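You operate a simulated robot arm through the tools that you are given. There is no shell and no other tool. Be economical: measure what you need, move in short steps, check, and stop when the job is done.

Carry out the task below with a simulated robot arm. There is one attempt and no reset: what you move stays moved.

## Task
Slip the blue rubber cover over the purple tank's valve, then chain the drying rack.
Fine: the cover lies in the teal case; shut its lid; the pin goes in the bracket by the grey rack.

It is judged by the outcome, as a careful person would: the job done as asked, and still so three seconds after it is handed in. It fails if anything else is knocked over, pushed out of place, dropped, spilled or broken. A push-on lid holds only when it is set on centred and level and pressed home; a screw cap is set on level and turned clockwise until tight.

## Robot
A 6-joint arm with a two-finger parallel gripper on a trunk, on a base that drives. Base frame: it is fixed to the floor where the robot stands at the start and does not move with it; the origin is under the middle of the robot, x ahead of it, y to its left, z up. Lengths are in m, angles in rad, forces in N, time in s.
With the tool pointing down near the work surface it reaches from about 0.26 to 0.8 m from the robot's upright axis, wherever it stands. Its first joint turns from -2.897 to 2.897 rad. Places, roughly: lid of the teal case [0.6, 0, 0.9]; bracket by the grey rack [0.5, -1.2, 0.8]; purple tank [0.75, -1.5, 0.75]; yellow chain pin [0.5, -1.5, 0.75]. Payload 3.91 kg.
The TCP is the grasp point between the finger pads, 0.03 m short of the fingertips. In the tool frame z runs along the fingers and y along their closing line. Largest opening 0.11 m; finger width 0.02, thickness 0.01; the body of the gripper, 0.048 by 0.112 m, starts 0.055 m behind the TCP.
Orientation is that of the tool frame in the base frame, as a unit quaternion [x, y, z, w]. With the fingers straight down and closing along the base's y, the tool's x points along the base's -x, its y along +y and its z along -z.

## Interface
- The arm moves only by the tool nudge_tool. Its argument "motion" is a list of rows, each an object (a shift or turn left out is 0, a gripper value left out holds the last) with "jaw": the gripper command, from -1 (fully open) to 1 (shut), values between in proportion; "travel": the shift along the tool's x, y, z in m, a list of three; "dr": the turn, a rotation vector about the tool's x, y, z in rad, a list of three. In form: [{"jaw": jaw, "travel": [x, y, z], "dr": [ax, ay, az]}, ...]. A call has 1 to 8 rows; each row shifts and turns the commanded pose from where the row before left it, along the tool's axes as they then stand. Each row takes 0.2 s and may step no farther than 0.05 m and 0.15 rad from the row before; otherwise, or with a gripper value out of range, the whole call is refused. A pose out of reach is approached as far as the arm can. The call stops where the force on the tool passes 40 N (or 10 N more than at its start, if that is more) or the arm is blocked; 0.2 s more then pass. Each finger travels about 0.045 m/s and halts on what it meets, pressing with about 22 N; the grip force reading is that of the motor and also rises with nothing between the fingers. The clock runs only during rows and for 0.2 s after the last one: add rows that do not move to give the fingers time. The reply holds the time, the measured pose of the TCP, the force on the tool along the base axes, the opening and the grip force, in the units named above and with some noise, and new pictures: "pictures" is both (left out), scene, wrist or none.
- Cameras (640 x 400 px; columns grow to the right, rows downward): "scene" is now at [0.0106, 0.1338, 1.5668]; the picture's right is [-0.22, -0.97, 0.00], its down [-0.60, 0.14, -0.79] and it looks along [0.77, -0.18, -0.62] (base axes); focal length 279 px, centre (320, 200). "wrist" rides on the gripper at [0.077, 0.007, -0.114] in the tool frame; the picture's right is [-0.09, 1.00, 0.00], its down [-0.80, -0.07, -0.59] and it looks along [-0.59, -0.05, 0.80] (tool axes); focal length 270 px, centre (320, 200).
- move_column(by): slides the trunk up (or, below 0, down) by that many m; the arm and the scene camera ride with it, the base frame stays. It gives what a move gives, with no picture.
- roll_base(legs): drives the robot by 1 to 6 legs, each [ahead, turn to the left] in m and rad, along the robot's own axes; the way and the turn of a leg run together, so that a leg with both is an arc; at most 1.5 m and 3.142 rad a leg. The arm and the cameras ride along, it lands a little off, and it stops where it bumps. It gives what a move gives, and a new picture of the scene camera.
- head_to(pan, tilt): turns the head with the scene camera to pan (to the left, within 2.705 rad either way) and tilt (down, from -0.506 to 1.204), counted from straight ahead of the robot. It gives what a move gives, and a new picture of the scene camera.
- probe_pixels(camera, pixels): for up to 12 pixels [column, row] of the newest picture of that camera ("zoom" is the newest enlarged one), the place [x, y, z] in the base frame of the surface seen there, good to about 0.003 m, but the place of the scene camera against the robot may be out by one fixed shift of up to 0.018 m in any direction. The clock stands still meanwhile.
- zoom(camera, box): a new picture of the part [left, top, right, bottom] of that camera's present view, enlarged. The clock stands still meanwhile.
- sign_off(): hands the job in; it is judged then, once.

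Work in short steps. Measure before you move; look again where a grasp or a placing could have gone wrong, and mend it. You have 80 turns and 170 pictures in all, those below and enlarged ones among them. Open the gripper and draw the arm clear of the work before you hand the job in, unless the task says otherwise; then end with one line.

The tools are called after ">>>" as name(argument=value, ...) on one line, values as JSON. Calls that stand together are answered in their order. nudge_tool: Moves the arm, as the interface text tells. Its arguments: {"type":"object","properties":{"motion":{"type":"array"},"pictures":{"type":"string","enum":["both","scene","wrist","none"]}},"required":["motion"]} The other tools are called the same way: move_column (by) slides the trunk up or down; roll_base (legs) drives the base; head_to (pan, tilt) turns the head that bears the scene camera; probe_pixels (camera, pixels) gives the place of the surface under pixels of a picture; zoom (camera, box) takes an enlarged picture of a part of a camera's view; sign_off () hands the job in.

At the start:

```text
time: 0.0
ee_pos: [0.4063, 0.1326, 1.2738]
ee_rot: [-0.009, 1.0, 0.0, 0.0]
force: [0.4, -0.2, -0.3]
width: 0.11
finger_force: 0.0
trunk travel left (down, up): [-0.525, 0.085]
robot x, y, heading: [0.0001, -0.0106, -0.005]
head pan, tilt: [-0.225, 0.663]
```

scene: 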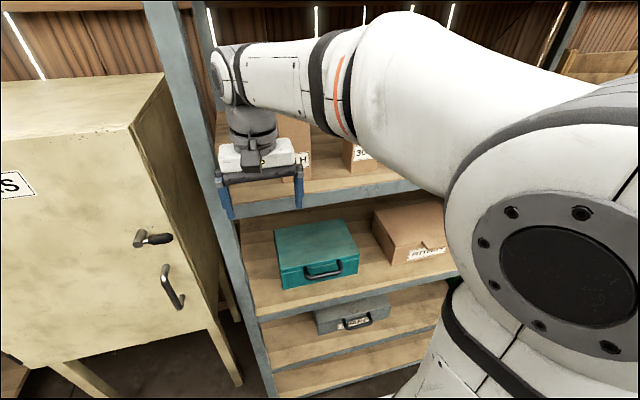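
wrist: 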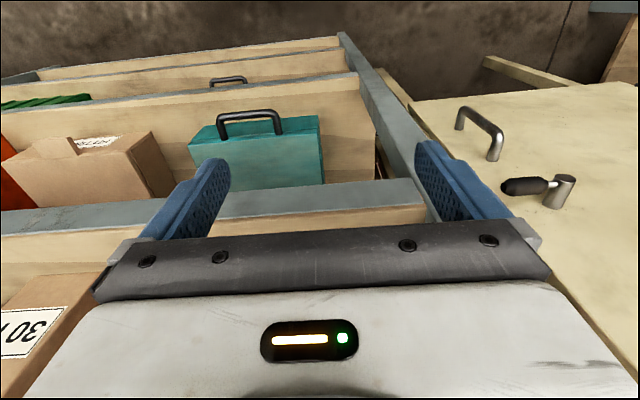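

The teal case sits on a middle shelf around scene pixel (318,255). I'll measure the case and look toward the right where the tank is.

>>> probe_pixels(camera="scene", pixels=[[275, 230], [344, 220], [358, 248], [280, 270], [283, 288], [357, 272], [307, 277], [342, 268], [324, 276], [300, 180], [350, 295], [300, 205]])

>>> zoom(camera="scene", box=[220, 180, 460, 330])

>>> head_to(pan=-1.2, tilt=0.6)

```text
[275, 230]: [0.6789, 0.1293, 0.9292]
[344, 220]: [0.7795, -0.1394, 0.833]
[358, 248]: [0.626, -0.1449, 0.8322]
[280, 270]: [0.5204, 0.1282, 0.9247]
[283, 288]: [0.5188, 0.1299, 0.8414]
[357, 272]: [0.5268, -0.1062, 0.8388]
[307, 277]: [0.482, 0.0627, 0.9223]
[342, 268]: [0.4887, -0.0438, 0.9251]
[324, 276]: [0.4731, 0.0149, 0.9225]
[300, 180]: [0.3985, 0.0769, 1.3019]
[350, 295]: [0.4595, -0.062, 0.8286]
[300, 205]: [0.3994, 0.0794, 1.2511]
```

```text
2.67 times, centred on (340, 255) of scene
```

zoom: 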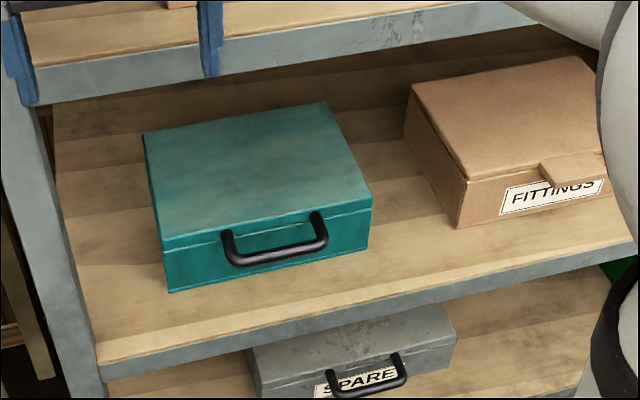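

```text
time: 1.2
ee_pos: [0.4067, 0.1321, 1.2734]
ee_rot: [-0.008, 1.0, 0.0, 0.001]
force: [-0.3, -0.2, -0.3]
width: 0.1102
finger_force: 0.0
trunk travel left (down, up): [-0.525, 0.085]
robot x, y, heading: [0.0006, -0.0072, -0.002]
head pan, tilt: [-1.201, 0.6]
```

scene: 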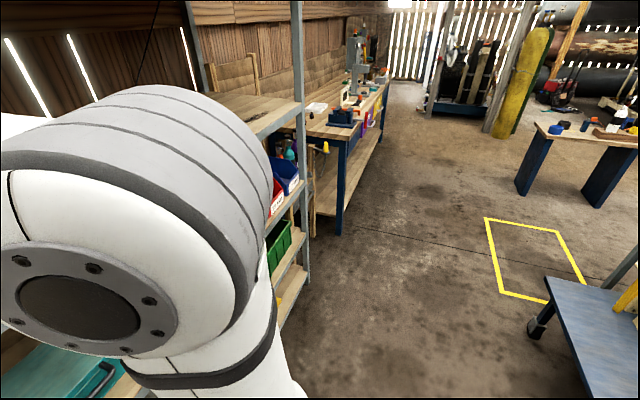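

The bench on the right is near (340,110). I enlarge it and probe a few spots.

>>> zoom(camera="scene", box=[280, 20, 400, 240])

>>> zoom(camera="scene", box=[290, 60, 400, 140])

>>> probe_pixels(camera="scene", pixels=[[345, 140], [345, 118], [326, 148], [350, 90], [365, 95], [356, 50], [372, 92], [318, 106], [385, 82], [342, 215], [303, 200], [555, 135]])

```text
1.82 times, centred on (340, 130) of scene
```

zoom: 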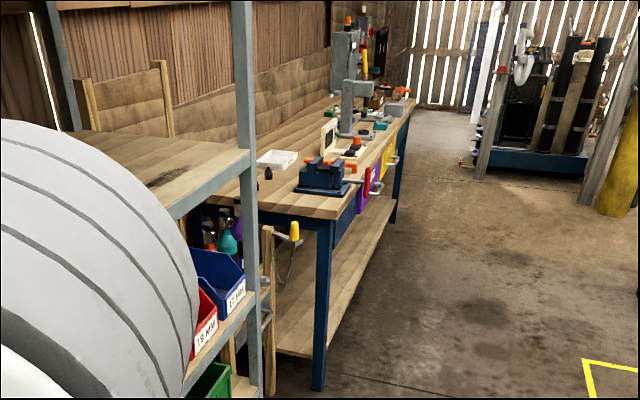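

```text
5.00 times, centred on (345, 100) of scene
```

zoom: 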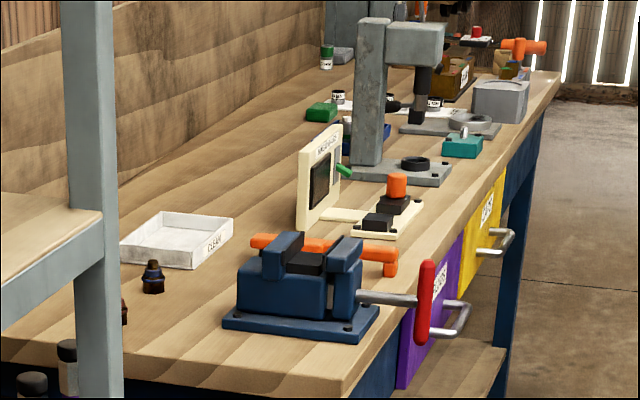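

```text
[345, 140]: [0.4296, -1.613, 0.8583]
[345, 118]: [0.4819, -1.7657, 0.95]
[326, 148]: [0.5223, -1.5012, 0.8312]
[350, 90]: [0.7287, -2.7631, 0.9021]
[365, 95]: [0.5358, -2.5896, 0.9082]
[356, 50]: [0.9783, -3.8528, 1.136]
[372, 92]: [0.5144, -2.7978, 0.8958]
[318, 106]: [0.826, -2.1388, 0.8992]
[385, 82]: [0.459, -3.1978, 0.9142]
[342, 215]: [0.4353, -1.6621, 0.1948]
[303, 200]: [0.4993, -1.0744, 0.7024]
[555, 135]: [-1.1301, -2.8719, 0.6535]
```

The yellow pin hangs between the shelf and bench, near (326,148). I turn back to the case first to measure the shelf clearance.

>>> head_to(pan=-0.1, tilt=0.75)

>>> zoom(camera="scene", box=[260, 120, 420, 240])

```text
time: 2.6
ee_pos: [0.4061, 0.1324, 1.2744]
ee_rot: [-0.009, 1.0, 0.0, 0.0]
force: [-0.9, 0.1, 0.3]
width: 0.1099
finger_force: 0.0
trunk travel left (down, up): [-0.525, 0.085]
robot x, y, heading: [-0.0007, -0.0084, -0.005]
head pan, tilt: [-0.099, 0.75]
```

scene: 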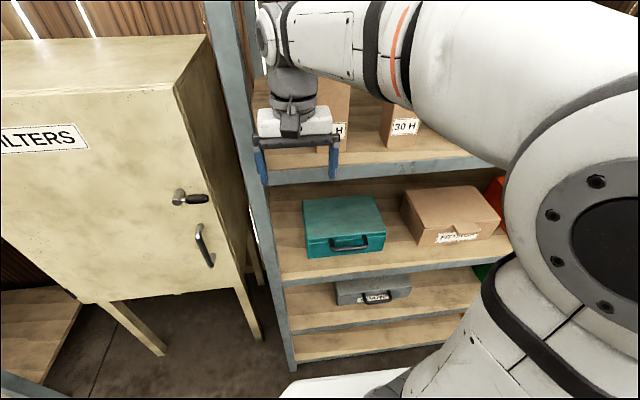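

```text
3.33 times, centred on (340, 180) of scene
```

zoom: 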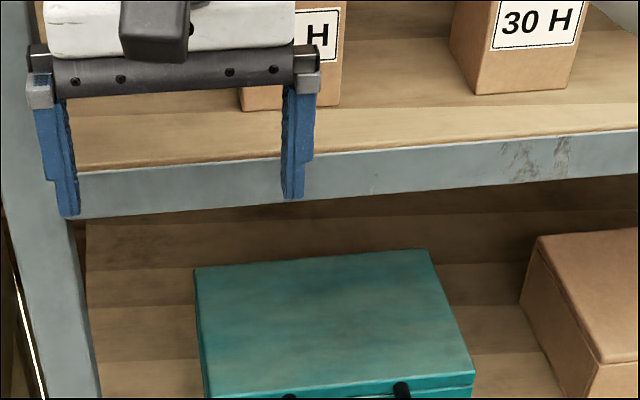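

>>> probe_pixels(camera="scene", pixels=[[370, 163], [370, 174], [308, 202], [371, 197], [308, 237], [384, 228], [345, 220], [400, 190], [330, 182], [331, 247], [348, 249], [370, 236]])

>>> zoom(camera="scene", box=[295, 190, 395, 265])

>>> probe_pixels(camera="zoom", pixels=[[240, 310], [350, 370], [470, 290], [240, 350], [485, 325], [330, 300], [300, 380], [75, 330], [80, 400], [555, 270], [560, 350], [400, 366]])

```text
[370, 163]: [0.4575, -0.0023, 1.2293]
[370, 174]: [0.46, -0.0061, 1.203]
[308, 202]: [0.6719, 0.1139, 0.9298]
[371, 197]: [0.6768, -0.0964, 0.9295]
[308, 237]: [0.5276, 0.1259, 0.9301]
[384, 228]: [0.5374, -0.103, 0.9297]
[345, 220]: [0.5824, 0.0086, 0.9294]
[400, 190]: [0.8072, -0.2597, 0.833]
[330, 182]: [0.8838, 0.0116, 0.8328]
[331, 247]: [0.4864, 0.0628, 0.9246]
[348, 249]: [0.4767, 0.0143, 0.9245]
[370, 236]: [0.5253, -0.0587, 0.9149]
```

```text
5.33 times, centred on (345, 228) of scene
```

zoom: 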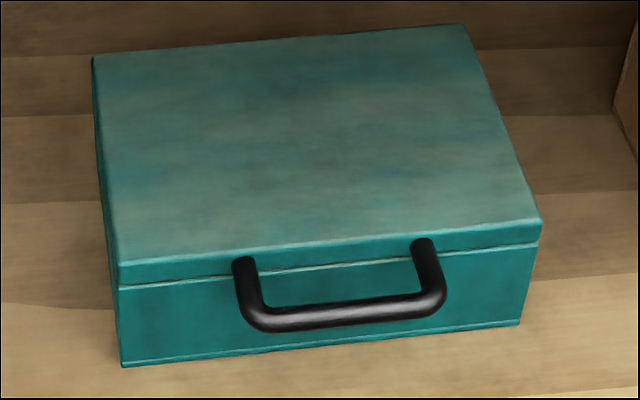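

```text
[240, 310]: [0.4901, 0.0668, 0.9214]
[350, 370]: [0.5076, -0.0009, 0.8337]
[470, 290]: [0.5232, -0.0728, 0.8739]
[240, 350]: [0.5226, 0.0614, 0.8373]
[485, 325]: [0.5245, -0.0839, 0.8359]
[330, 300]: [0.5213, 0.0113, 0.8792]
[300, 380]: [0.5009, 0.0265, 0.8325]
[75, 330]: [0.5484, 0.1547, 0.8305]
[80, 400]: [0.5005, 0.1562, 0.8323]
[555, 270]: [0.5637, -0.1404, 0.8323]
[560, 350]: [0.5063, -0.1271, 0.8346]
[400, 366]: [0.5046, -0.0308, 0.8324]
```

Lid top is z≈0.93, the handle bar lies along y at about x 0.48, z 0.918, and the upper shelf underside is ~1.20. I'll back up 0.25 m to give room for a horizontal tool.

>>> roll_base(legs=[[-0.25, 0]])

```text
time: 4.4
ee_pos: [0.1571, 0.1317, 1.2747]
ee_rot: [-0.008, 1.0, 0.001, 0.0]
force: [-0.1, -0.3, 0.1]
width: 0.1101
finger_force: 0.0
trunk travel left (down, up): [-0.525, 0.085]
robot x, y, heading: [-0.2451, -0.0057, -0.001]
head pan, tilt: [-0.099, 0.75]
```

scene: 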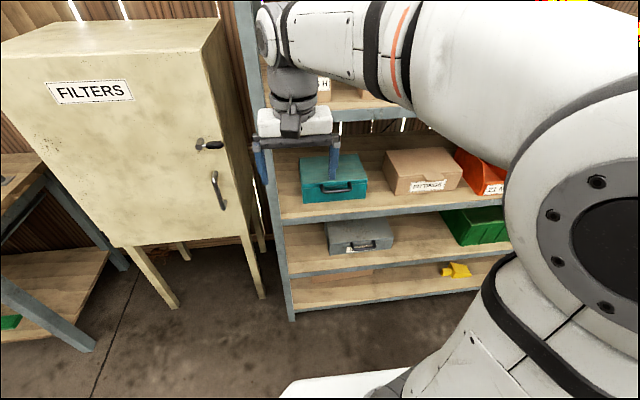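

Now I pitch the tool toward horizontal (turn about tool y, negative).

>>> nudge_tool(motion=[{"dr": [0, -0.15, 0]}, {"dr": [0, -0.15, 0]}, {"dr": [0, -0.15, 0]}, {"dr": [0, -0.15, 0]}, {"dr": [0, -0.15, 0]}, {"dr": [0, -0.15, 0]}, {"dr": [0, -0.15, 0]}, {"dr": [0, -0.15, 0]}], pictures="wrist")

>>> nudge_tool(motion=[{"dr": [0, -0.123, 0]}, {"dr": [0, -0.123, 0]}, {"dr": [0, -0.123, 0]}, {"dr": [0, 0, 0.15]}, {"dr": [0, 0, 0.15]}, {"dr": [0, 0, 0.15]}, {"dr": [0, 0, 0.15]}, {"dr": [0, 0, 0.15]}], pictures="none")

>>> nudge_tool(motion=[{"dr": [0, 0, 0.15]}, {"dr": [0, 0, 0.15]}, {"dr": [0, 0, 0.15]}, {"dr": [0, 0, 0.15]}, {"dr": [0, 0, 0.15]}, {"dr": [0, 0, 0.07]}], pictures="both")

```text
time: 6.2
ee_pos: [0.1575, 0.1336, 1.2726]
ee_rot: [-0.007, 0.825, 0.005, 0.565]
force: [0.3, -0.4, 0.1]
width: 0.1101
finger_force: 0.0
trunk travel left (down, up): [-0.525, 0.085]
robot x, y, heading: [-0.2475, -0.0082, -0.001]
head pan, tilt: [-0.099, 0.75]
```

wrist: 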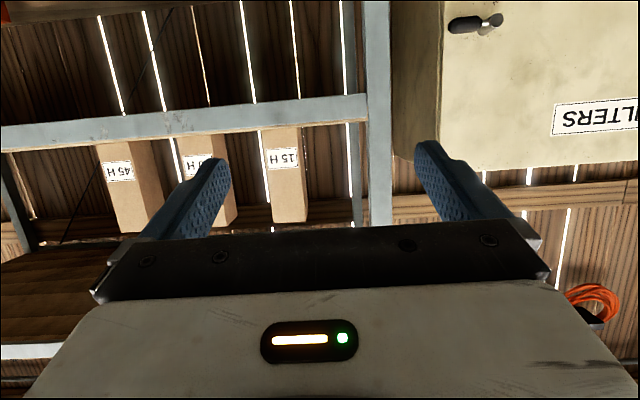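

```text
time: 8.0
ee_pos: [0.1481, 0.1443, 1.3155]
ee_rot: [0.255, 0.662, 0.262, 0.654]
force: [0.4, -0.2, 0.7]
width: 0.11
finger_force: 0.0
out of reach, approached as far as the arm can: row 2, 3, 8
trunk travel left (down, up): [-0.525, 0.085]
robot x, y, heading: [-0.2531, -0.0062, -0.0]
head pan, tilt: [-0.099, 0.75]
```

```text
time: 9.4
ee_pos: [0.038, 0.0191, 1.3918]
ee_rot: [0.496, 0.506, 0.503, 0.495]
force: [0.8, -0.3, 0.0]
width: 0.1099
finger_force: 0.1
out of reach, approached as far as the arm can: row 1, 2, 3, 4, 5, 6
trunk travel left (down, up): [-0.525, 0.085]
robot x, y, heading: [-0.2513, -0.0077, -0.0]
head pan, tilt: [-0.099, 0.75]
```

scene: 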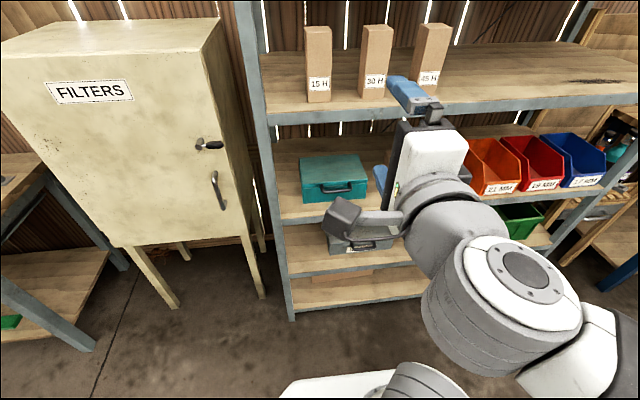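
wrist: 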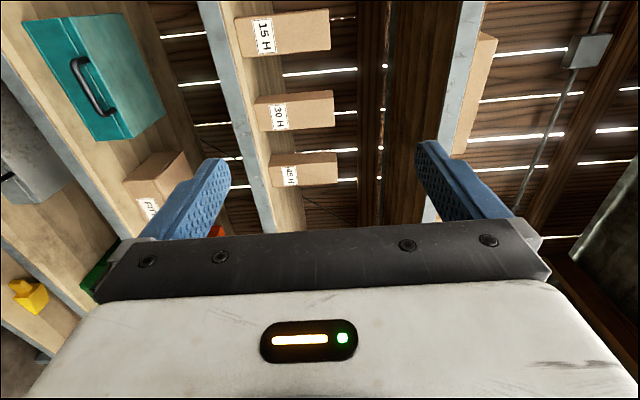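

Orientation is as wanted (tool z = +x, closing vertical). I lower the trunk so the arm works at case height.

>>> move_column(by=-0.35)

>>> nudge_tool(motion=[{"travel": [0, 0, 0.04]}, {"travel": [0, 0, 0.04]}], pictures="both")

```text
time: 12.8
ee_pos: [0.0388, 0.0203, 1.0429]
ee_rot: [0.496, 0.507, 0.503, 0.494]
force: [0.2, 0.3, 0.9]
width: 0.1102
finger_force: 0.1
trunk travel left (down, up): [-0.175, 0.435]
robot x, y, heading: [-0.2504, -0.0044, 0.002]
head pan, tilt: [-0.099, 0.75]
```

```text
time: 13.3
ee_pos: [0.0431, 0.1121, 1.0566]
ee_rot: [0.362, 0.601, 0.615, 0.358]
force: [0.4, 0.7, 0.3]
width: 0.1102
finger_force: 0.0
out of reach, approached as far as the arm can: row 1, 2
trunk travel left (down, up): [-0.175, 0.435]
robot x, y, heading: [-0.2493, -0.008, 0.0]
head pan, tilt: [-0.099, 0.75]
stopped in row 2: the arm was blocked; the commanded pose is now the measured one
```

scene: 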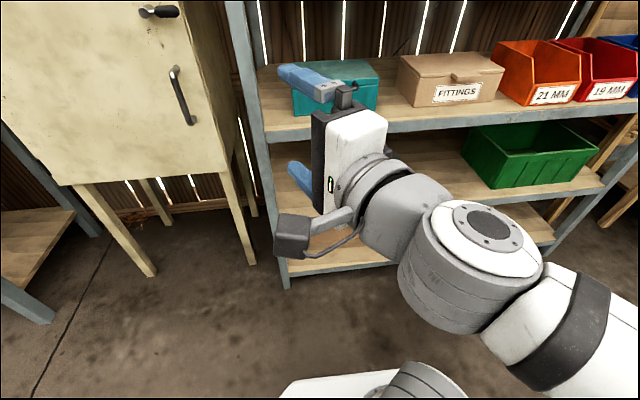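
wrist: 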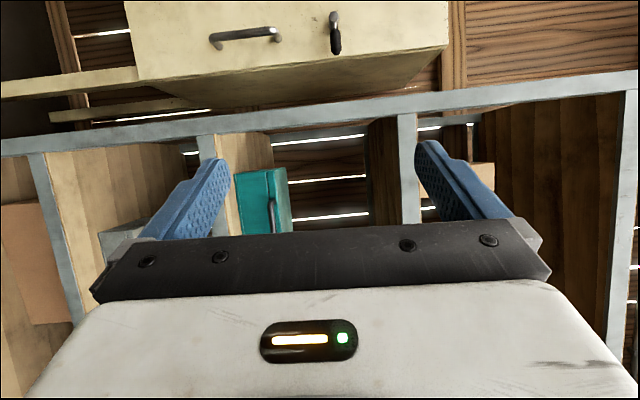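

The arm was too folded and the tool yawed left ~0.5 rad. I extend along base +x first, then un-yaw.

>>> nudge_tool(motion=[{"travel": [-0.019, 0, 0.035]}, {"travel": [-0.019, 0, 0.035]}, {"travel": [-0.019, 0, 0.035]}, {"travel": [-0.019, 0, 0.035]}, {"dr": [0, -0.125, 0]}, {"dr": [0, -0.125, 0]}, {"dr": [0, -0.125, 0]}, {"dr": [0, -0.125, 0]}], pictures="both")

```text
time: 13.8
ee_pos: [0.0327, 0.1772, 1.0676]
ee_rot: [0.271, 0.64, 0.662, 0.28]
force: [0.5, 0.3, 0.2]
width: 0.1103
finger_force: 0.2
trunk travel left (down, up): [-0.175, 0.435]
robot x, y, heading: [-0.2508, -0.0105, -0.002]
head pan, tilt: [-0.099, 0.75]
stopped in row 2: the arm was blocked; the commanded pose is now the measured one
```

scene: 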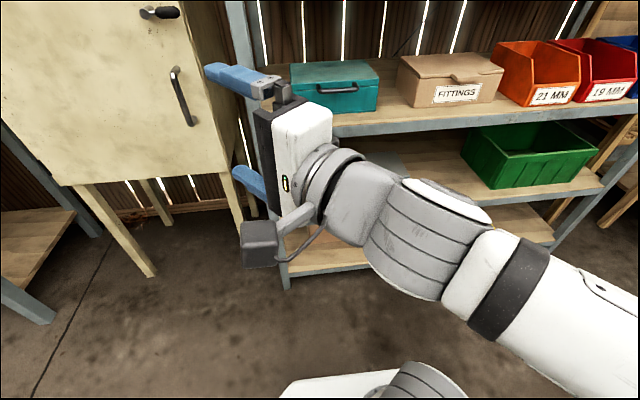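
wrist: 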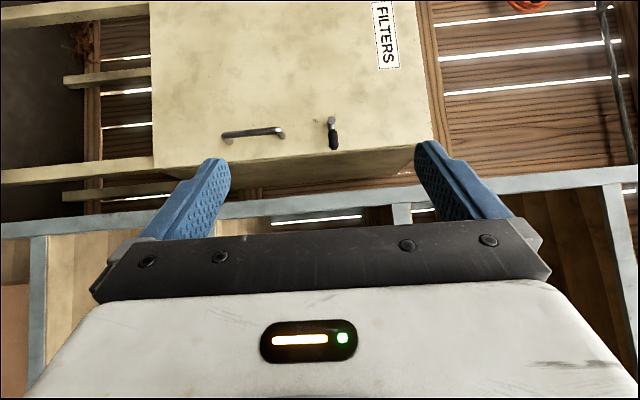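

The arm drifted on; I try gentle radially outward moves to get clear of the folded configuration.

>>> nudge_tool(motion=[{}, {"travel": [0, 0, 0.02]}, {"travel": [0, 0, 0.02]}, {"travel": [0, 0, 0.02]}, {"travel": [0, 0, 0.02]}], pictures="scene")

```text
time: 15.0
ee_pos: [0.0907, 0.2434, 1.0662]
ee_rot: [0.272, 0.644, 0.654, 0.287]
force: [-0.2, 0.4, 0.1]
width: 0.1099
finger_force: 0.0
trunk travel left (down, up): [-0.175, 0.435]
robot x, y, heading: [-0.247, -0.0087, -0.005]
head pan, tilt: [-0.099, 0.75]
```

scene: 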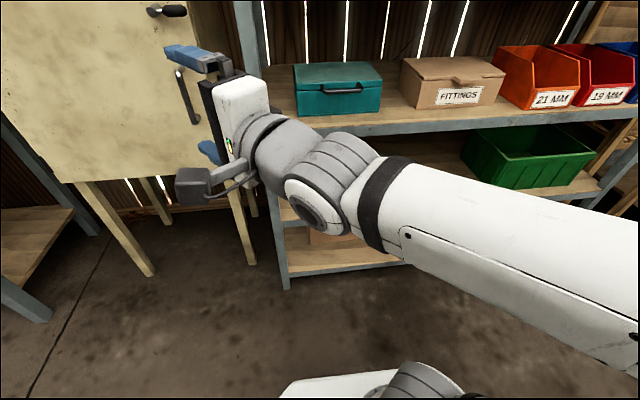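

That worked. Now slide along tool −x (base +x,−y), then begin un-yawing.

>>> nudge_tool(motion=[{"travel": [-0.03, 0, 0]}, {"travel": [-0.03, 0, 0]}, {"travel": [-0.03, 0, 0]}, {"travel": [-0.03, 0, 0]}, {"dr": [0, -0.1, 0]}, {"dr": [0, -0.1, 0]}, {"dr": [0, -0.1, 0]}, {"dr": [0, -0.1, 0]}], pictures="scene")

```text
time: 15.6
ee_pos: [0.0618, 0.2661, 1.0756]
ee_rot: [0.189, 0.663, 0.693, 0.211]
force: [-0.1, -0.2, 0.5]
width: 0.11
finger_force: 0.2
trunk travel left (down, up): [-0.175, 0.435]
robot x, y, heading: [-0.2476, -0.0051, -0.001]
head pan, tilt: [-0.099, 0.75]
stopped in row 2: the arm was blocked; the commanded pose is now the measured one
```

scene: 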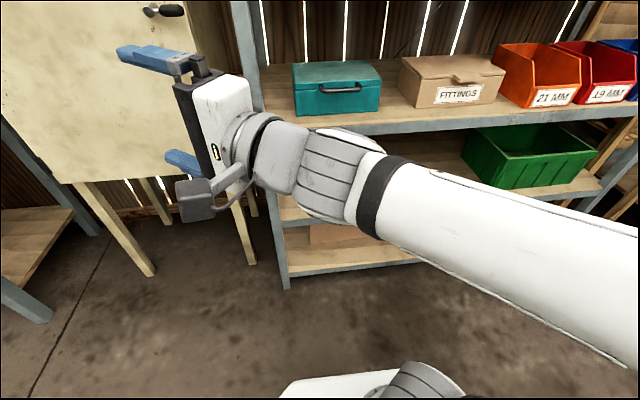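

The rolled wrist seems to sit at a bad branch. I'll undo the roll (camera below, fingers closing sideways) and instead hook the handle from beneath later.

>>> nudge_tool(motion=[{"dr": [0, 0, -0.12]}, {"dr": [0, 0, -0.12]}, {"dr": [0, 0, -0.12]}, {"dr": [0, 0, -0.12]}, {"dr": [0, 0, -0.12]}, {"dr": [0, 0, -0.12]}, {"dr": [0, 0, -0.12]}, {"dr": [0, 0, -0.12]}], pictures="scene")

```text
time: 17.4
ee_pos: [0.0628, 0.2657, 1.0771]
ee_rot: [-0.138, 0.676, 0.516, 0.509]
force: [-0.7, -0.6, 0.1]
width: 0.1101
finger_force: 0.1
trunk travel left (down, up): [-0.175, 0.435]
robot x, y, heading: [-0.2514, -0.0026, -0.002]
head pan, tilt: [-0.099, 0.75]
```

scene: 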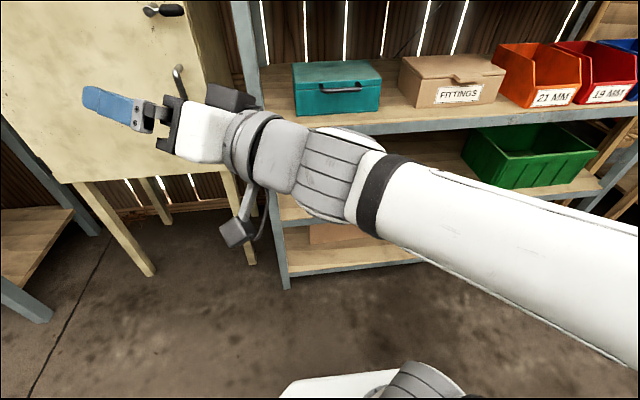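

Rolling works smoothly; finish the roll and start yawing back while staying put.

>>> nudge_tool(motion=[{"dr": [0, 0, -0.12]}, {"dr": [0, 0, -0.12]}, {"dr": [0, 0, -0.12]}, {"dr": [0, 0, -0.12]}, {"dr": [0, 0, -0.13]}, {"dr": [0.08, 0, 0]}, {"dr": [0.08, 0, 0]}, {"dr": [0.08, 0, 0]}], pictures="scene")

```text
time: 19.1
ee_pos: [0.0581, 0.2695, 1.0769]
ee_rot: [-0.26, 0.637, 0.263, 0.676]
force: [0.0, 0.5, 0.3]
width: 0.11
finger_force: 0.2
trunk travel left (down, up): [-0.175, 0.435]
robot x, y, heading: [-0.2487, -0.0056, -0.001]
head pan, tilt: [-0.099, 0.75]
```

scene: 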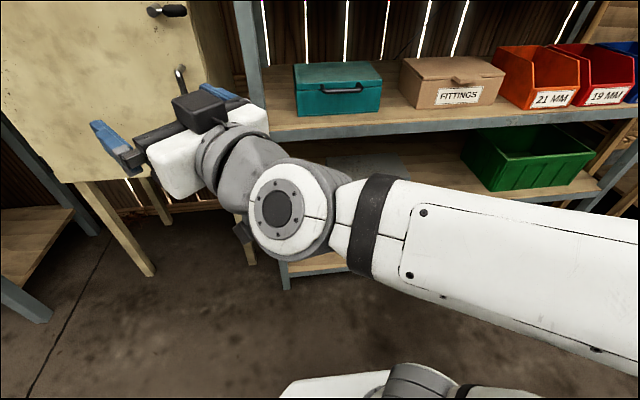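

Good. Now slide toward y≈0.06 and yaw toward straight ahead.

>>> nudge_tool(motion=[{"travel": [0, -0.043, -0.01]}, {"travel": [0, -0.043, -0.01]}, {"travel": [0, -0.043, -0.01]}, {"travel": [0, -0.043, -0.01]}, {"travel": [0, -0.043, -0.01]}, {"dr": [0.15, 0, 0]}, {"dr": [0.15, 0, 0]}, {"dr": [0.15, 0, 0]}], pictures="none")

>>> nudge_tool(motion=[{"dr": [0.15, 0, 0]}, {"dr": [0.15, 0, 0]}, {"dr": [0.01, 0.0, 0]}], pictures="both")

```text
time: 19.8
ee_pos: [0.0602, 0.2374, 1.1116]
ee_rot: [-0.232, 0.578, 0.407, 0.669]
force: [-0.4, 0.3, 0.9]
width: 0.1101
finger_force: 0.0
trunk travel left (down, up): [-0.175, 0.435]
robot x, y, heading: [-0.2465, -0.004, -0.003]
head pan, tilt: [-0.099, 0.75]
stopped in row 3: the arm was blocked; the commanded pose is now the measured one
```

```text
time: 20.6
ee_pos: [0.0537, 0.2474, 1.1083]
ee_rot: [-0.13, 0.633, 0.306, 0.699]
force: [-0.2, 0.4, 0.6]
width: 0.1099
finger_force: 0.0
trunk travel left (down, up): [-0.175, 0.435]
robot x, y, heading: [-0.2477, -0.0081, -0.003]
head pan, tilt: [-0.099, 0.75]
```

scene: 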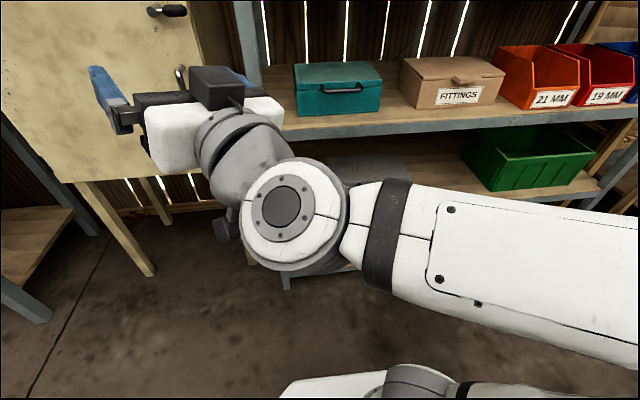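
wrist: 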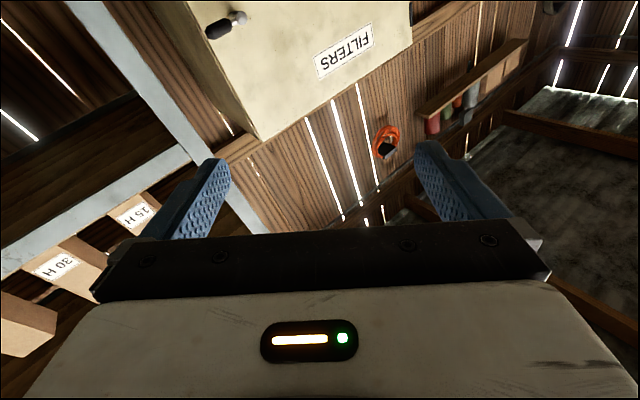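

I extend straight along base +x to unfold the arm before further reorientation.

>>> nudge_tool(motion=[{}, {"travel": [0, -0.015, 0.02]}, {"travel": [0, -0.015, 0.02]}, {"travel": [0, -0.015, 0.02]}, {"travel": [0, -0.015, 0.02]}], pictures="none")

>>> nudge_tool(motion=[{"dr": [0.06, 0, 0.05]}, {"dr": [0.06, 0, 0.05]}, {"dr": [0.06, 0, 0.05]}, {"dr": [0.06, 0, 0.05]}], pictures="scene")

```text
time: 21.8
ee_pos: [0.148, 0.2443, 1.1164]
ee_rot: [-0.133, 0.627, 0.315, 0.7]
force: [0.2, 0.3, -0.2]
width: 0.1102
finger_force: 0.1
trunk travel left (down, up): [-0.175, 0.435]
robot x, y, heading: [-0.2496, -0.0062, -0.002]
head pan, tilt: [-0.099, 0.75]
```

```text
time: 22.8
ee_pos: [0.1548, 0.2456, 1.1109]
ee_rot: [0.02, 0.675, 0.295, 0.676]
force: [1.1, 0.6, 0.2]
width: 0.1099
finger_force: 0.1
trunk travel left (down, up): [-0.175, 0.435]
robot x, y, heading: [-0.2517, -0.0065, -0.004]
head pan, tilt: [-0.099, 0.75]
```

scene: 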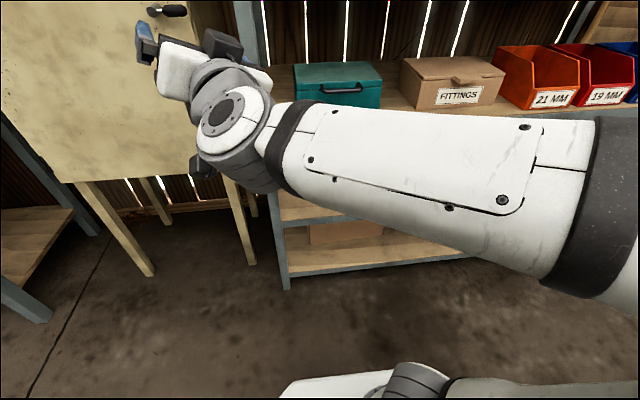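

I keep extending (x) and sliding right, then correct orientation with the computed turn.

>>> nudge_tool(motion=[{"travel": [-0.003, -0.015, 0.037]}, {"travel": [-0.0143, -0.0335, 0.0155]}, {"travel": [-0.0143, -0.0335, 0.0155]}, {"travel": [-0.0143, -0.0335, 0.0155]}, {}], pictures="none")

>>> nudge_tool(motion=[{"dr": [0.08, 0, -0.09]}, {"dr": [0.08, 0, -0.09]}, {"dr": [0.08, 0, -0.09]}, {"dr": [0.08, 0, -0.09]}, {"dr": [0.08, 0, -0.09]}], pictures="scene")

```text
time: 24.0
ee_pos: [0.2801, 0.1612, 1.112]
ee_rot: [0.021, 0.675, 0.297, 0.675]
force: [-0.8, -0.3, 0.7]
width: 0.1099
finger_force: 0.1
trunk travel left (down, up): [-0.175, 0.435]
robot x, y, heading: [-0.2491, -0.0065, -0.0]
head pan, tilt: [-0.099, 0.75]
```

```text
time: 25.2
ee_pos: [0.2783, 0.1631, 1.1103]
ee_rot: [0.003, 0.707, 0.0, 0.707]
force: [0.5, -0.3, 0.1]
width: 0.1102
finger_force: 0.1
trunk travel left (down, up): [-0.175, 0.435]
robot x, y, heading: [-0.2473, -0.0074, -0.002]
head pan, tilt: [-0.099, 0.75]
```

scene: 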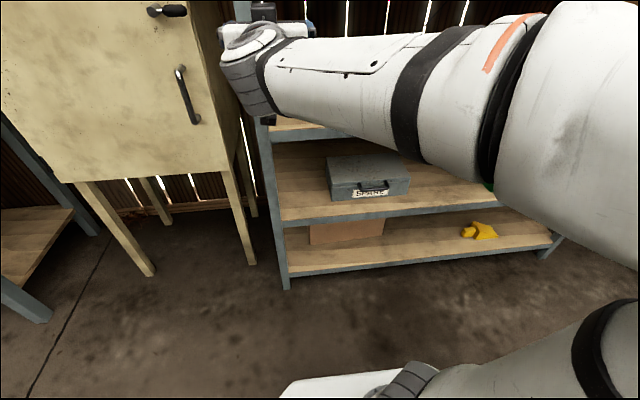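

Orientation is now clean horizontal. Move to the pre-grasp area in front of the handle at about (0.36, 0.01, 0.92).

>>> nudge_tool(motion=[{"travel": [0.02, -0.038, 0]}, {"travel": [0.03, -0.038, 0]}, {"travel": [0.03, -0.038, 0.02]}, {"travel": [0.03, -0.038, 0.02]}, {"travel": [0.04, 0, 0.02]}, {"travel": [0.04, 0, 0.0]}], pictures="wrist")

>>> nudge_tool(motion=[{"dr": [0, 0, 0.12]}, {"dr": [0, 0, 0.12]}, {"dr": [0, 0, 0.12]}, {"dr": [0, 0, 0.12]}, {"dr": [0, 0, 0.12]}, {"dr": [0, 0, 0.12]}], pictures="wrist")

```text
refused: row 3 steps farther than a row can; nothing moved
```

```text
time: 26.6
ee_pos: [0.2787, 0.1621, 1.1099]
ee_rot: [0.251, 0.661, 0.251, 0.661]
force: [-0.4, 0.1, 0.1]
width: 0.1098
finger_force: 0.1
trunk travel left (down, up): [-0.175, 0.435]
robot x, y, heading: [-0.2469, -0.0078, 0.0]
head pan, tilt: [-0.099, 0.75]
```

wrist: 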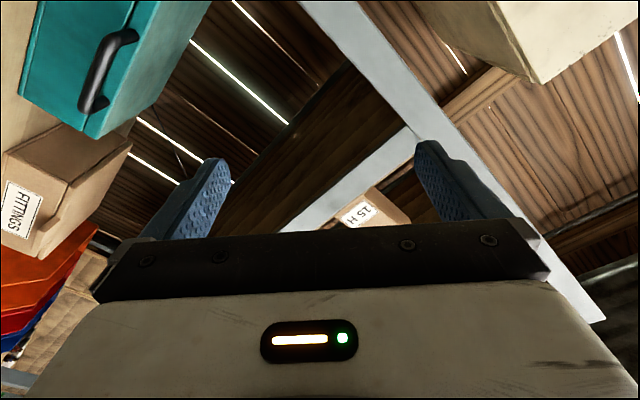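

The move was refused but the roll went fine here; finish the roll (0.85 left).

>>> nudge_tool(motion=[{"dr": [0, 0, 0.12]}, {"dr": [0, 0, 0.12]}, {"dr": [0, 0, 0.12]}, {"dr": [0, 0, 0.12]}, {"dr": [0, 0, 0.12]}, {"dr": [0, 0, 0.125]}, {"dr": [0, 0, 0.125]}], pictures="wrist")

```text
time: 28.2
ee_pos: [0.28, 0.1622, 1.1095]
ee_rot: [0.502, 0.498, 0.501, 0.499]
force: [-0.4, -0.1, -0.2]
width: 0.11
finger_force: 0.0
trunk travel left (down, up): [-0.175, 0.435]
robot x, y, heading: [-0.2484, -0.0077, 0.0]
head pan, tilt: [-0.099, 0.75]
```

wrist: 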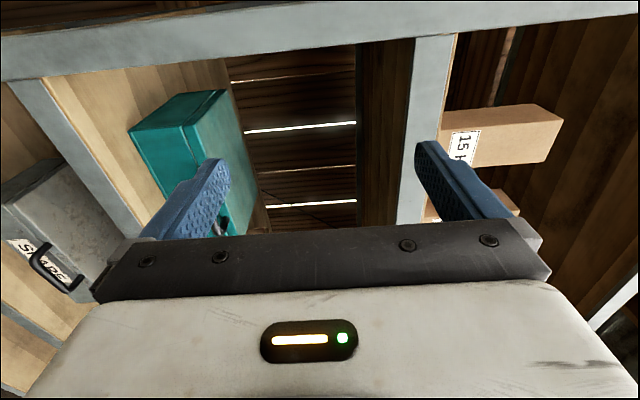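

Now tool x=+Y, y=+Z, z=+X. Move right 0.15 and down 0.19, staying at x≈0.30.

>>> nudge_tool(motion=[{"travel": [-0.03, -0.03, 0]}, {"travel": [-0.03, -0.03, 0]}, {"travel": [-0.03, -0.03, 0]}, {"travel": [-0.03, -0.03, 0]}, {"travel": [-0.03, -0.03, 0]}, {"travel": [0, -0.04, 0.03]}], pictures="both")

```text
time: 29.6
ee_pos: [0.3079, 0.0147, 0.9169]
ee_rot: [0.502, 0.497, 0.502, 0.499]
force: [-1.0, 0.2, 0.7]
width: 0.11
finger_force: 0.1
trunk travel left (down, up): [-0.175, 0.435]
robot x, y, heading: [-0.2503, -0.0087, -0.003]
head pan, tilt: [-0.099, 0.75]
```

scene: 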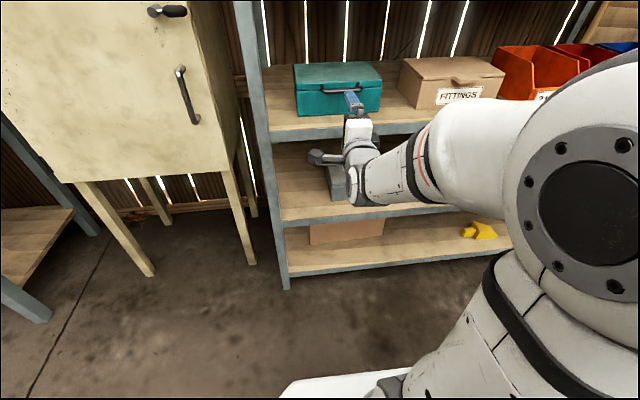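
wrist: 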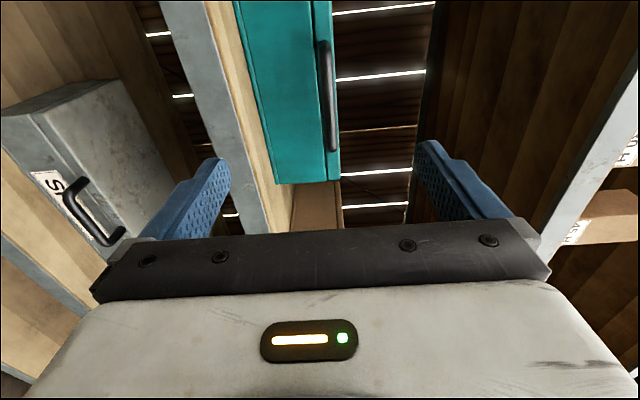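

Good view from the wrist: handle bar from (325,45) to (332,145). Probe with the wrist camera to get it accurately.

>>> probe_pixels(camera="wrist", pixels=[[327, 65], [329, 95], [331, 125], [325, 95], [333, 95], [300, 95], [318, 165], [330, 170], [318, 20], [312, 60]])

>>> zoom(camera="wrist", box=[220, 0, 420, 200])

```text
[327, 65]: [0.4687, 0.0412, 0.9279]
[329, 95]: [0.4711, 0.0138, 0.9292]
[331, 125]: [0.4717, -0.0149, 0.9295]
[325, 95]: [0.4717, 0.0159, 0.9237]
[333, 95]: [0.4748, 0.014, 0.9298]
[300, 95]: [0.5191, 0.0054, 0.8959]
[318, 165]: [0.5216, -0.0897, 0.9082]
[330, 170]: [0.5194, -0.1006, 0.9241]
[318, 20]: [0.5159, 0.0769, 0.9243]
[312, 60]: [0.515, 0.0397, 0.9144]
```

```text
2.00 times, centred on (320, 100) of wrist
```

zoom: 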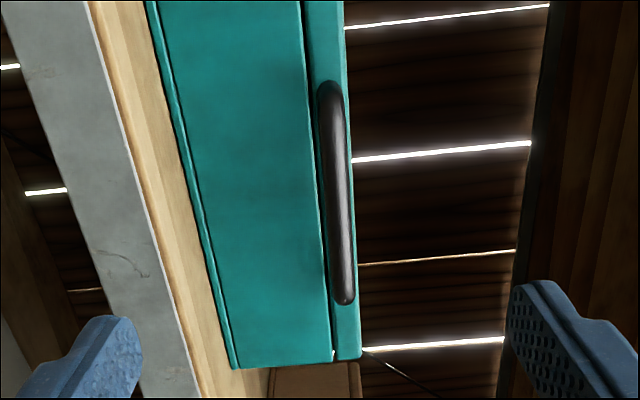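

Bar centre ≈ (0.477, 0.013, 0.926). I advance to it with the jaws open.

>>> nudge_tool(motion=[{"jaw": -1, "travel": [0, 0.009, 0.04]}, {"travel": [0, 0, 0.04]}, {"travel": [0, 0, 0.04]}, {"travel": [0, 0, 0.03]}, {"travel": [0, 0, 0.019]}], pictures="both")

```text
time: 30.8
ee_pos: [0.4767, 0.0148, 0.9285]
ee_rot: [0.502, 0.499, 0.501, 0.499]
force: [-0.4, -0.8, -0.4]
width: 0.1102
finger_force: 0.1
trunk travel left (down, up): [-0.175, 0.435]
robot x, y, heading: [-0.2455, -0.0065, -0.002]
head pan, tilt: [-0.099, 0.75]
```

scene: 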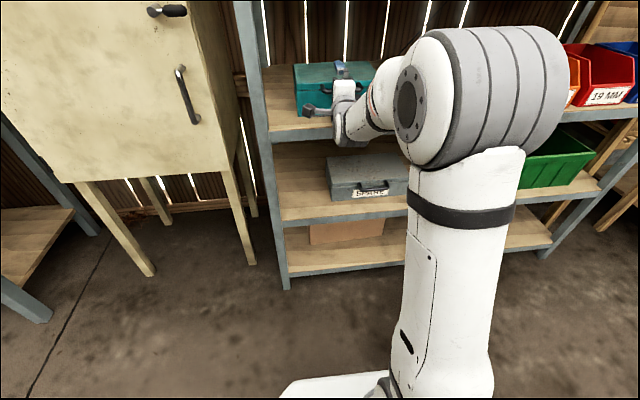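
wrist: 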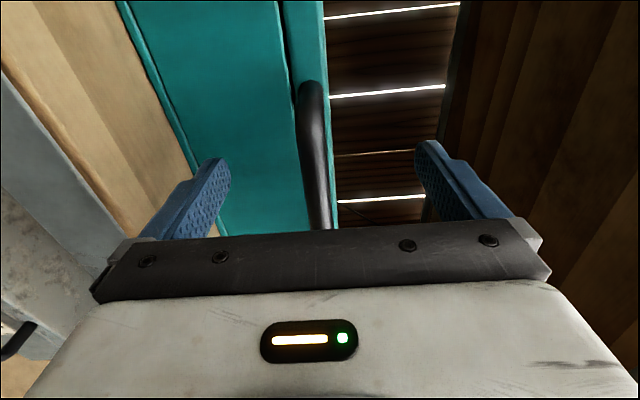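

The bar runs between the fingers at (315,170). Close the jaws (about 1.1 s).

>>> nudge_tool(motion=[{"jaw": 1}, {}, {}, {}, {}, {}, {}], pictures="wrist")

```text
time: 32.4
ee_pos: [0.477, 0.0145, 0.9291]
ee_rot: [0.501, 0.499, 0.5, 0.499]
force: [-0.8, 0.8, -0.2]
width: 0.0135
finger_force: 45.1
trunk travel left (down, up): [-0.175, 0.435]
robot x, y, heading: [-0.2482, -0.0064, -0.008]
head pan, tilt: [-0.099, 0.75]
```

wrist: 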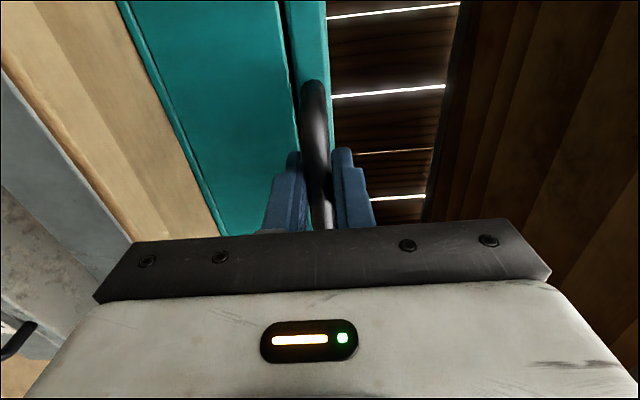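

Handle gripped (13.5 mm). I start lifting along the arc about the rear hinge (x≈0.673, z≈0.913).

>>> nudge_tool(motion=[{"travel": [0, 0.0233, 0.0036]}, {"travel": [0, 0.0228, 0.0063]}, {"travel": [0, 0.0218, 0.0089]}, {"travel": [0, 0.0206, 0.0116]}], pictures="both")

```text
time: 33.4
ee_pos: [0.5056, 0.0155, 1.0181]
ee_rot: [0.5, 0.497, 0.502, 0.501]
force: [-11.3, 7.2, 6.3]
width: 0.0133
finger_force: 45.0
trunk travel left (down, up): [-0.175, 0.435]
robot x, y, heading: [-0.2501, -0.0088, 0.0]
head pan, tilt: [-0.099, 0.75]
```

scene: 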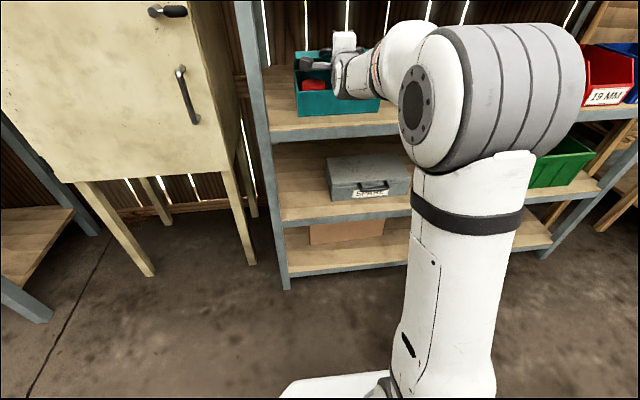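
wrist: 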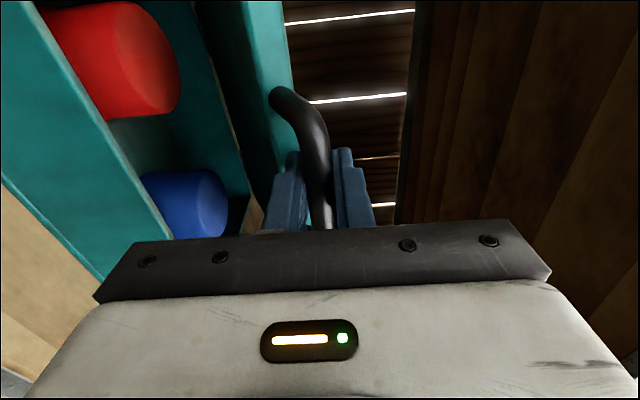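

Lid is opening; red and blue covers visible inside. Mild −11 N in x, so I continue the arc a little less forward.

>>> nudge_tool(motion=[{"travel": [0, 0.0195, 0.0115]}, {"travel": [0, 0.0178, 0.014]}, {"travel": [0, 0.0162, 0.0165]}, {"travel": [0, 0.014, 0.0185]}], pictures="wrist")

```text
time: 34.4
ee_pos: [0.5663, 0.0168, 1.0841]
ee_rot: [0.501, 0.499, 0.501, 0.499]
force: [-5.6, 21.0, 6.1]
width: 0.0134
finger_force: 45.5
trunk travel left (down, up): [-0.175, 0.435]
robot x, y, heading: [-0.2498, -0.0077, -0.005]
head pan, tilt: [-0.099, 0.75]
```

wrist: 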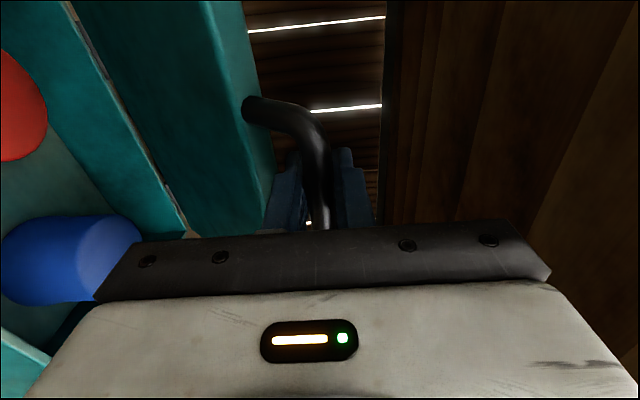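

A 21 N sideways force shows the case is yawed slightly; I add a small +y shift and continue the arc.

>>> nudge_tool(motion=[{"travel": [0.003, 0, 0]}, {"travel": [0.0015, 0.0105, 0.021]}, {"travel": [0.001, 0.0079, 0.022]}, {"travel": [0.001, 0.0051, 0.023]}], pictures="wrist")

```text
time: 35.4
ee_pos: [0.6215, 0.0185, 1.114]
ee_rot: [0.499, 0.496, 0.502, 0.504]
force: [-10.1, 4.2, 29.9]
width: 0.0135
finger_force: 44.7
out of reach, approached as far as the arm can: row 4
trunk travel left (down, up): [-0.175, 0.435]
robot x, y, heading: [-0.2473, -0.0077, 0.001]
head pan, tilt: [-0.099, 0.75]
```

wrist: 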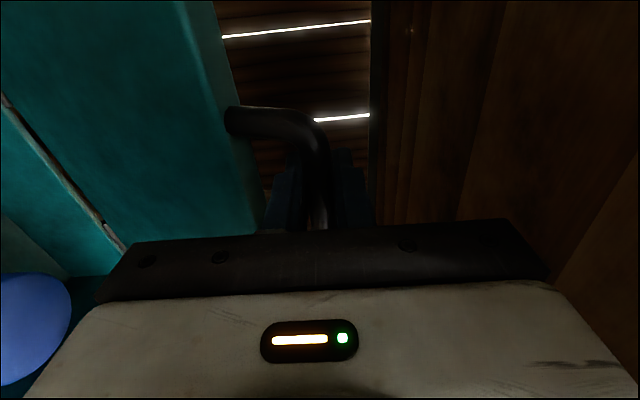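

Reach limit hit near 75° open. I drive the base forward in small legs while holding the handle to gain reach.

>>> roll_base(legs=[[0.025, 0]])

```text
time: 36.3
ee_pos: [0.6375, 0.0176, 1.1181]
ee_rot: [0.497, 0.493, 0.505, 0.505]
force: [-0.5, 1.1, 7.1]
width: 0.0137
finger_force: 45.0
trunk travel left (down, up): [-0.175, 0.435]
robot x, y, heading: [-0.2342, -0.005, -0.004]
head pan, tilt: [-0.099, 0.75]
stopped in leg 1: the force on the tool passed its limit (the readings are from after the stop); the commanded pose is now the measured one
```

scene: 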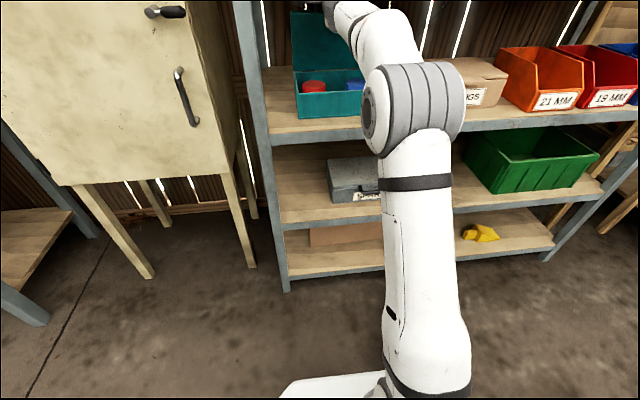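

Forces relaxed and the lid is ~80° open. Continue driving forward in a small leg.

>>> roll_base(legs=[[0.03, 0]])

>>> roll_base(legs=[[0.03, 0]])

```text
time: 37.1
ee_pos: [0.6636, 0.0202, 1.1239]
ee_rot: [0.494, 0.491, 0.508, 0.506]
force: [-5.6, 6.2, 32.2]
width: 0.0135
finger_force: 45.4
trunk travel left (down, up): [-0.175, 0.435]
robot x, y, heading: [-0.2007, -0.0068, -0.007]
head pan, tilt: [-0.099, 0.75]
```

scene: 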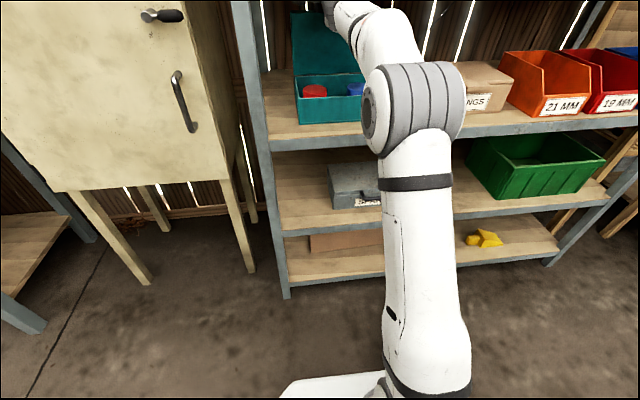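

```text
time: 37.9
ee_pos: [0.6948, 0.0209, 1.126]
ee_rot: [0.493, 0.491, 0.508, 0.508]
force: [-0.3, 8.1, 27.9]
width: 0.0133
finger_force: 44.8
trunk travel left (down, up): [-0.175, 0.435]
robot x, y, heading: [-0.1754, -0.0078, -0.002]
head pan, tilt: [-0.099, 0.75]
```

scene: 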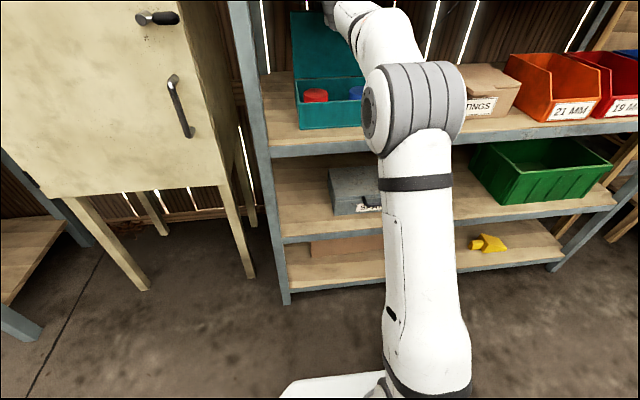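

Bar is at x≈0.695, just past vertical. One more small leg to get ~100° or the hinge stop.

>>> roll_base(legs=[[0.03, 0]])

>>> zoom(camera="scene", box=[260, 0, 420, 140])

```text
time: 38.8
ee_pos: [0.7269, 0.0217, 1.124]
ee_rot: [0.494, 0.491, 0.509, 0.506]
force: [0.5, 8.0, 7.1]
width: 0.0132
finger_force: 45.0
trunk travel left (down, up): [-0.175, 0.435]
robot x, y, heading: [-0.1406, -0.0089, 0.001]
head pan, tilt: [-0.099, 0.75]
```

scene: 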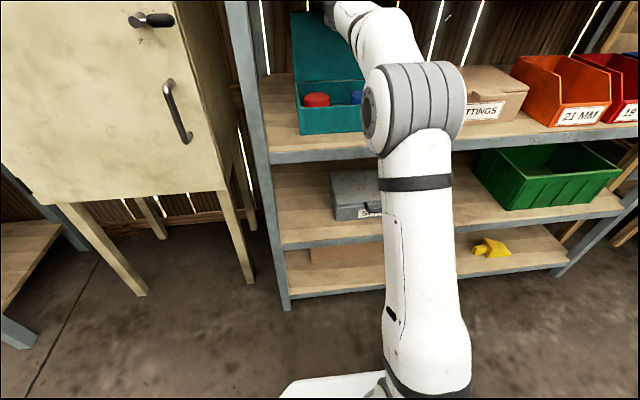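

```text
2.86 times, centred on (340, 70) of scene
```

zoom: 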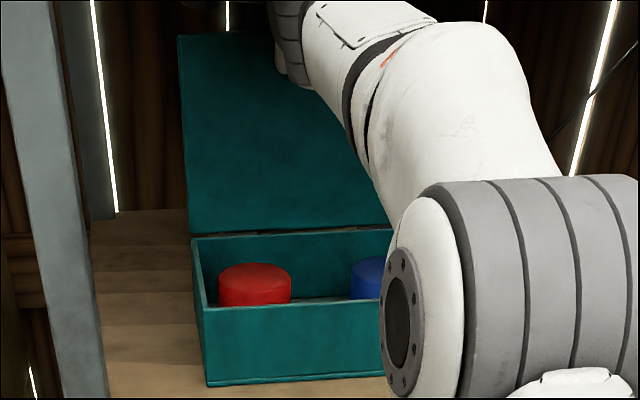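

Lid is past vertical (~104°) with low force. I open the jaws partly and retreat along −x.

>>> nudge_tool(motion=[{"jaw": 0.2}, {}, {}, {"travel": [0, 0, -0.03]}, {"travel": [0, 0, -0.04]}, {"travel": [0, 0, -0.04]}, {"travel": [0, 0, -0.04]}], pictures="both")

```text
time: 40.4
ee_pos: [0.5789, 0.0202, 1.1182]
ee_rot: [0.494, 0.492, 0.507, 0.507]
force: [0.2, -0.1, 0.3]
width: 0.0439
finger_force: 0.0
trunk travel left (down, up): [-0.175, 0.435]
robot x, y, heading: [-0.1412, -0.0063, 0.0]
head pan, tilt: [-0.099, 0.75]
```

scene: 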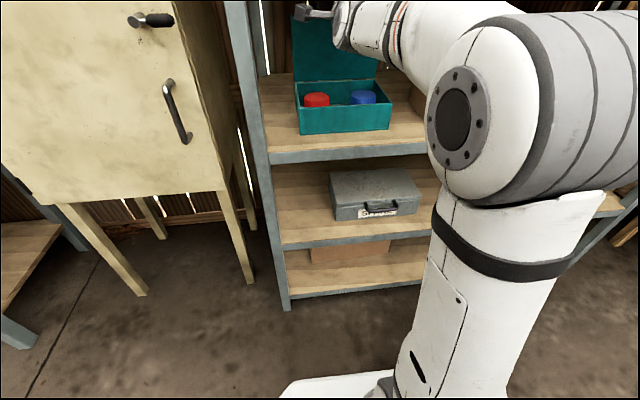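
wrist: 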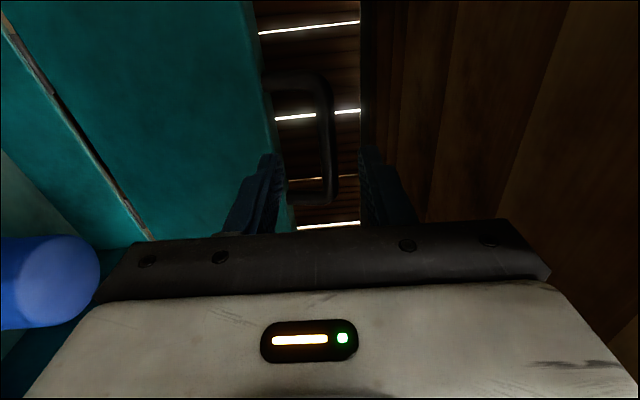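

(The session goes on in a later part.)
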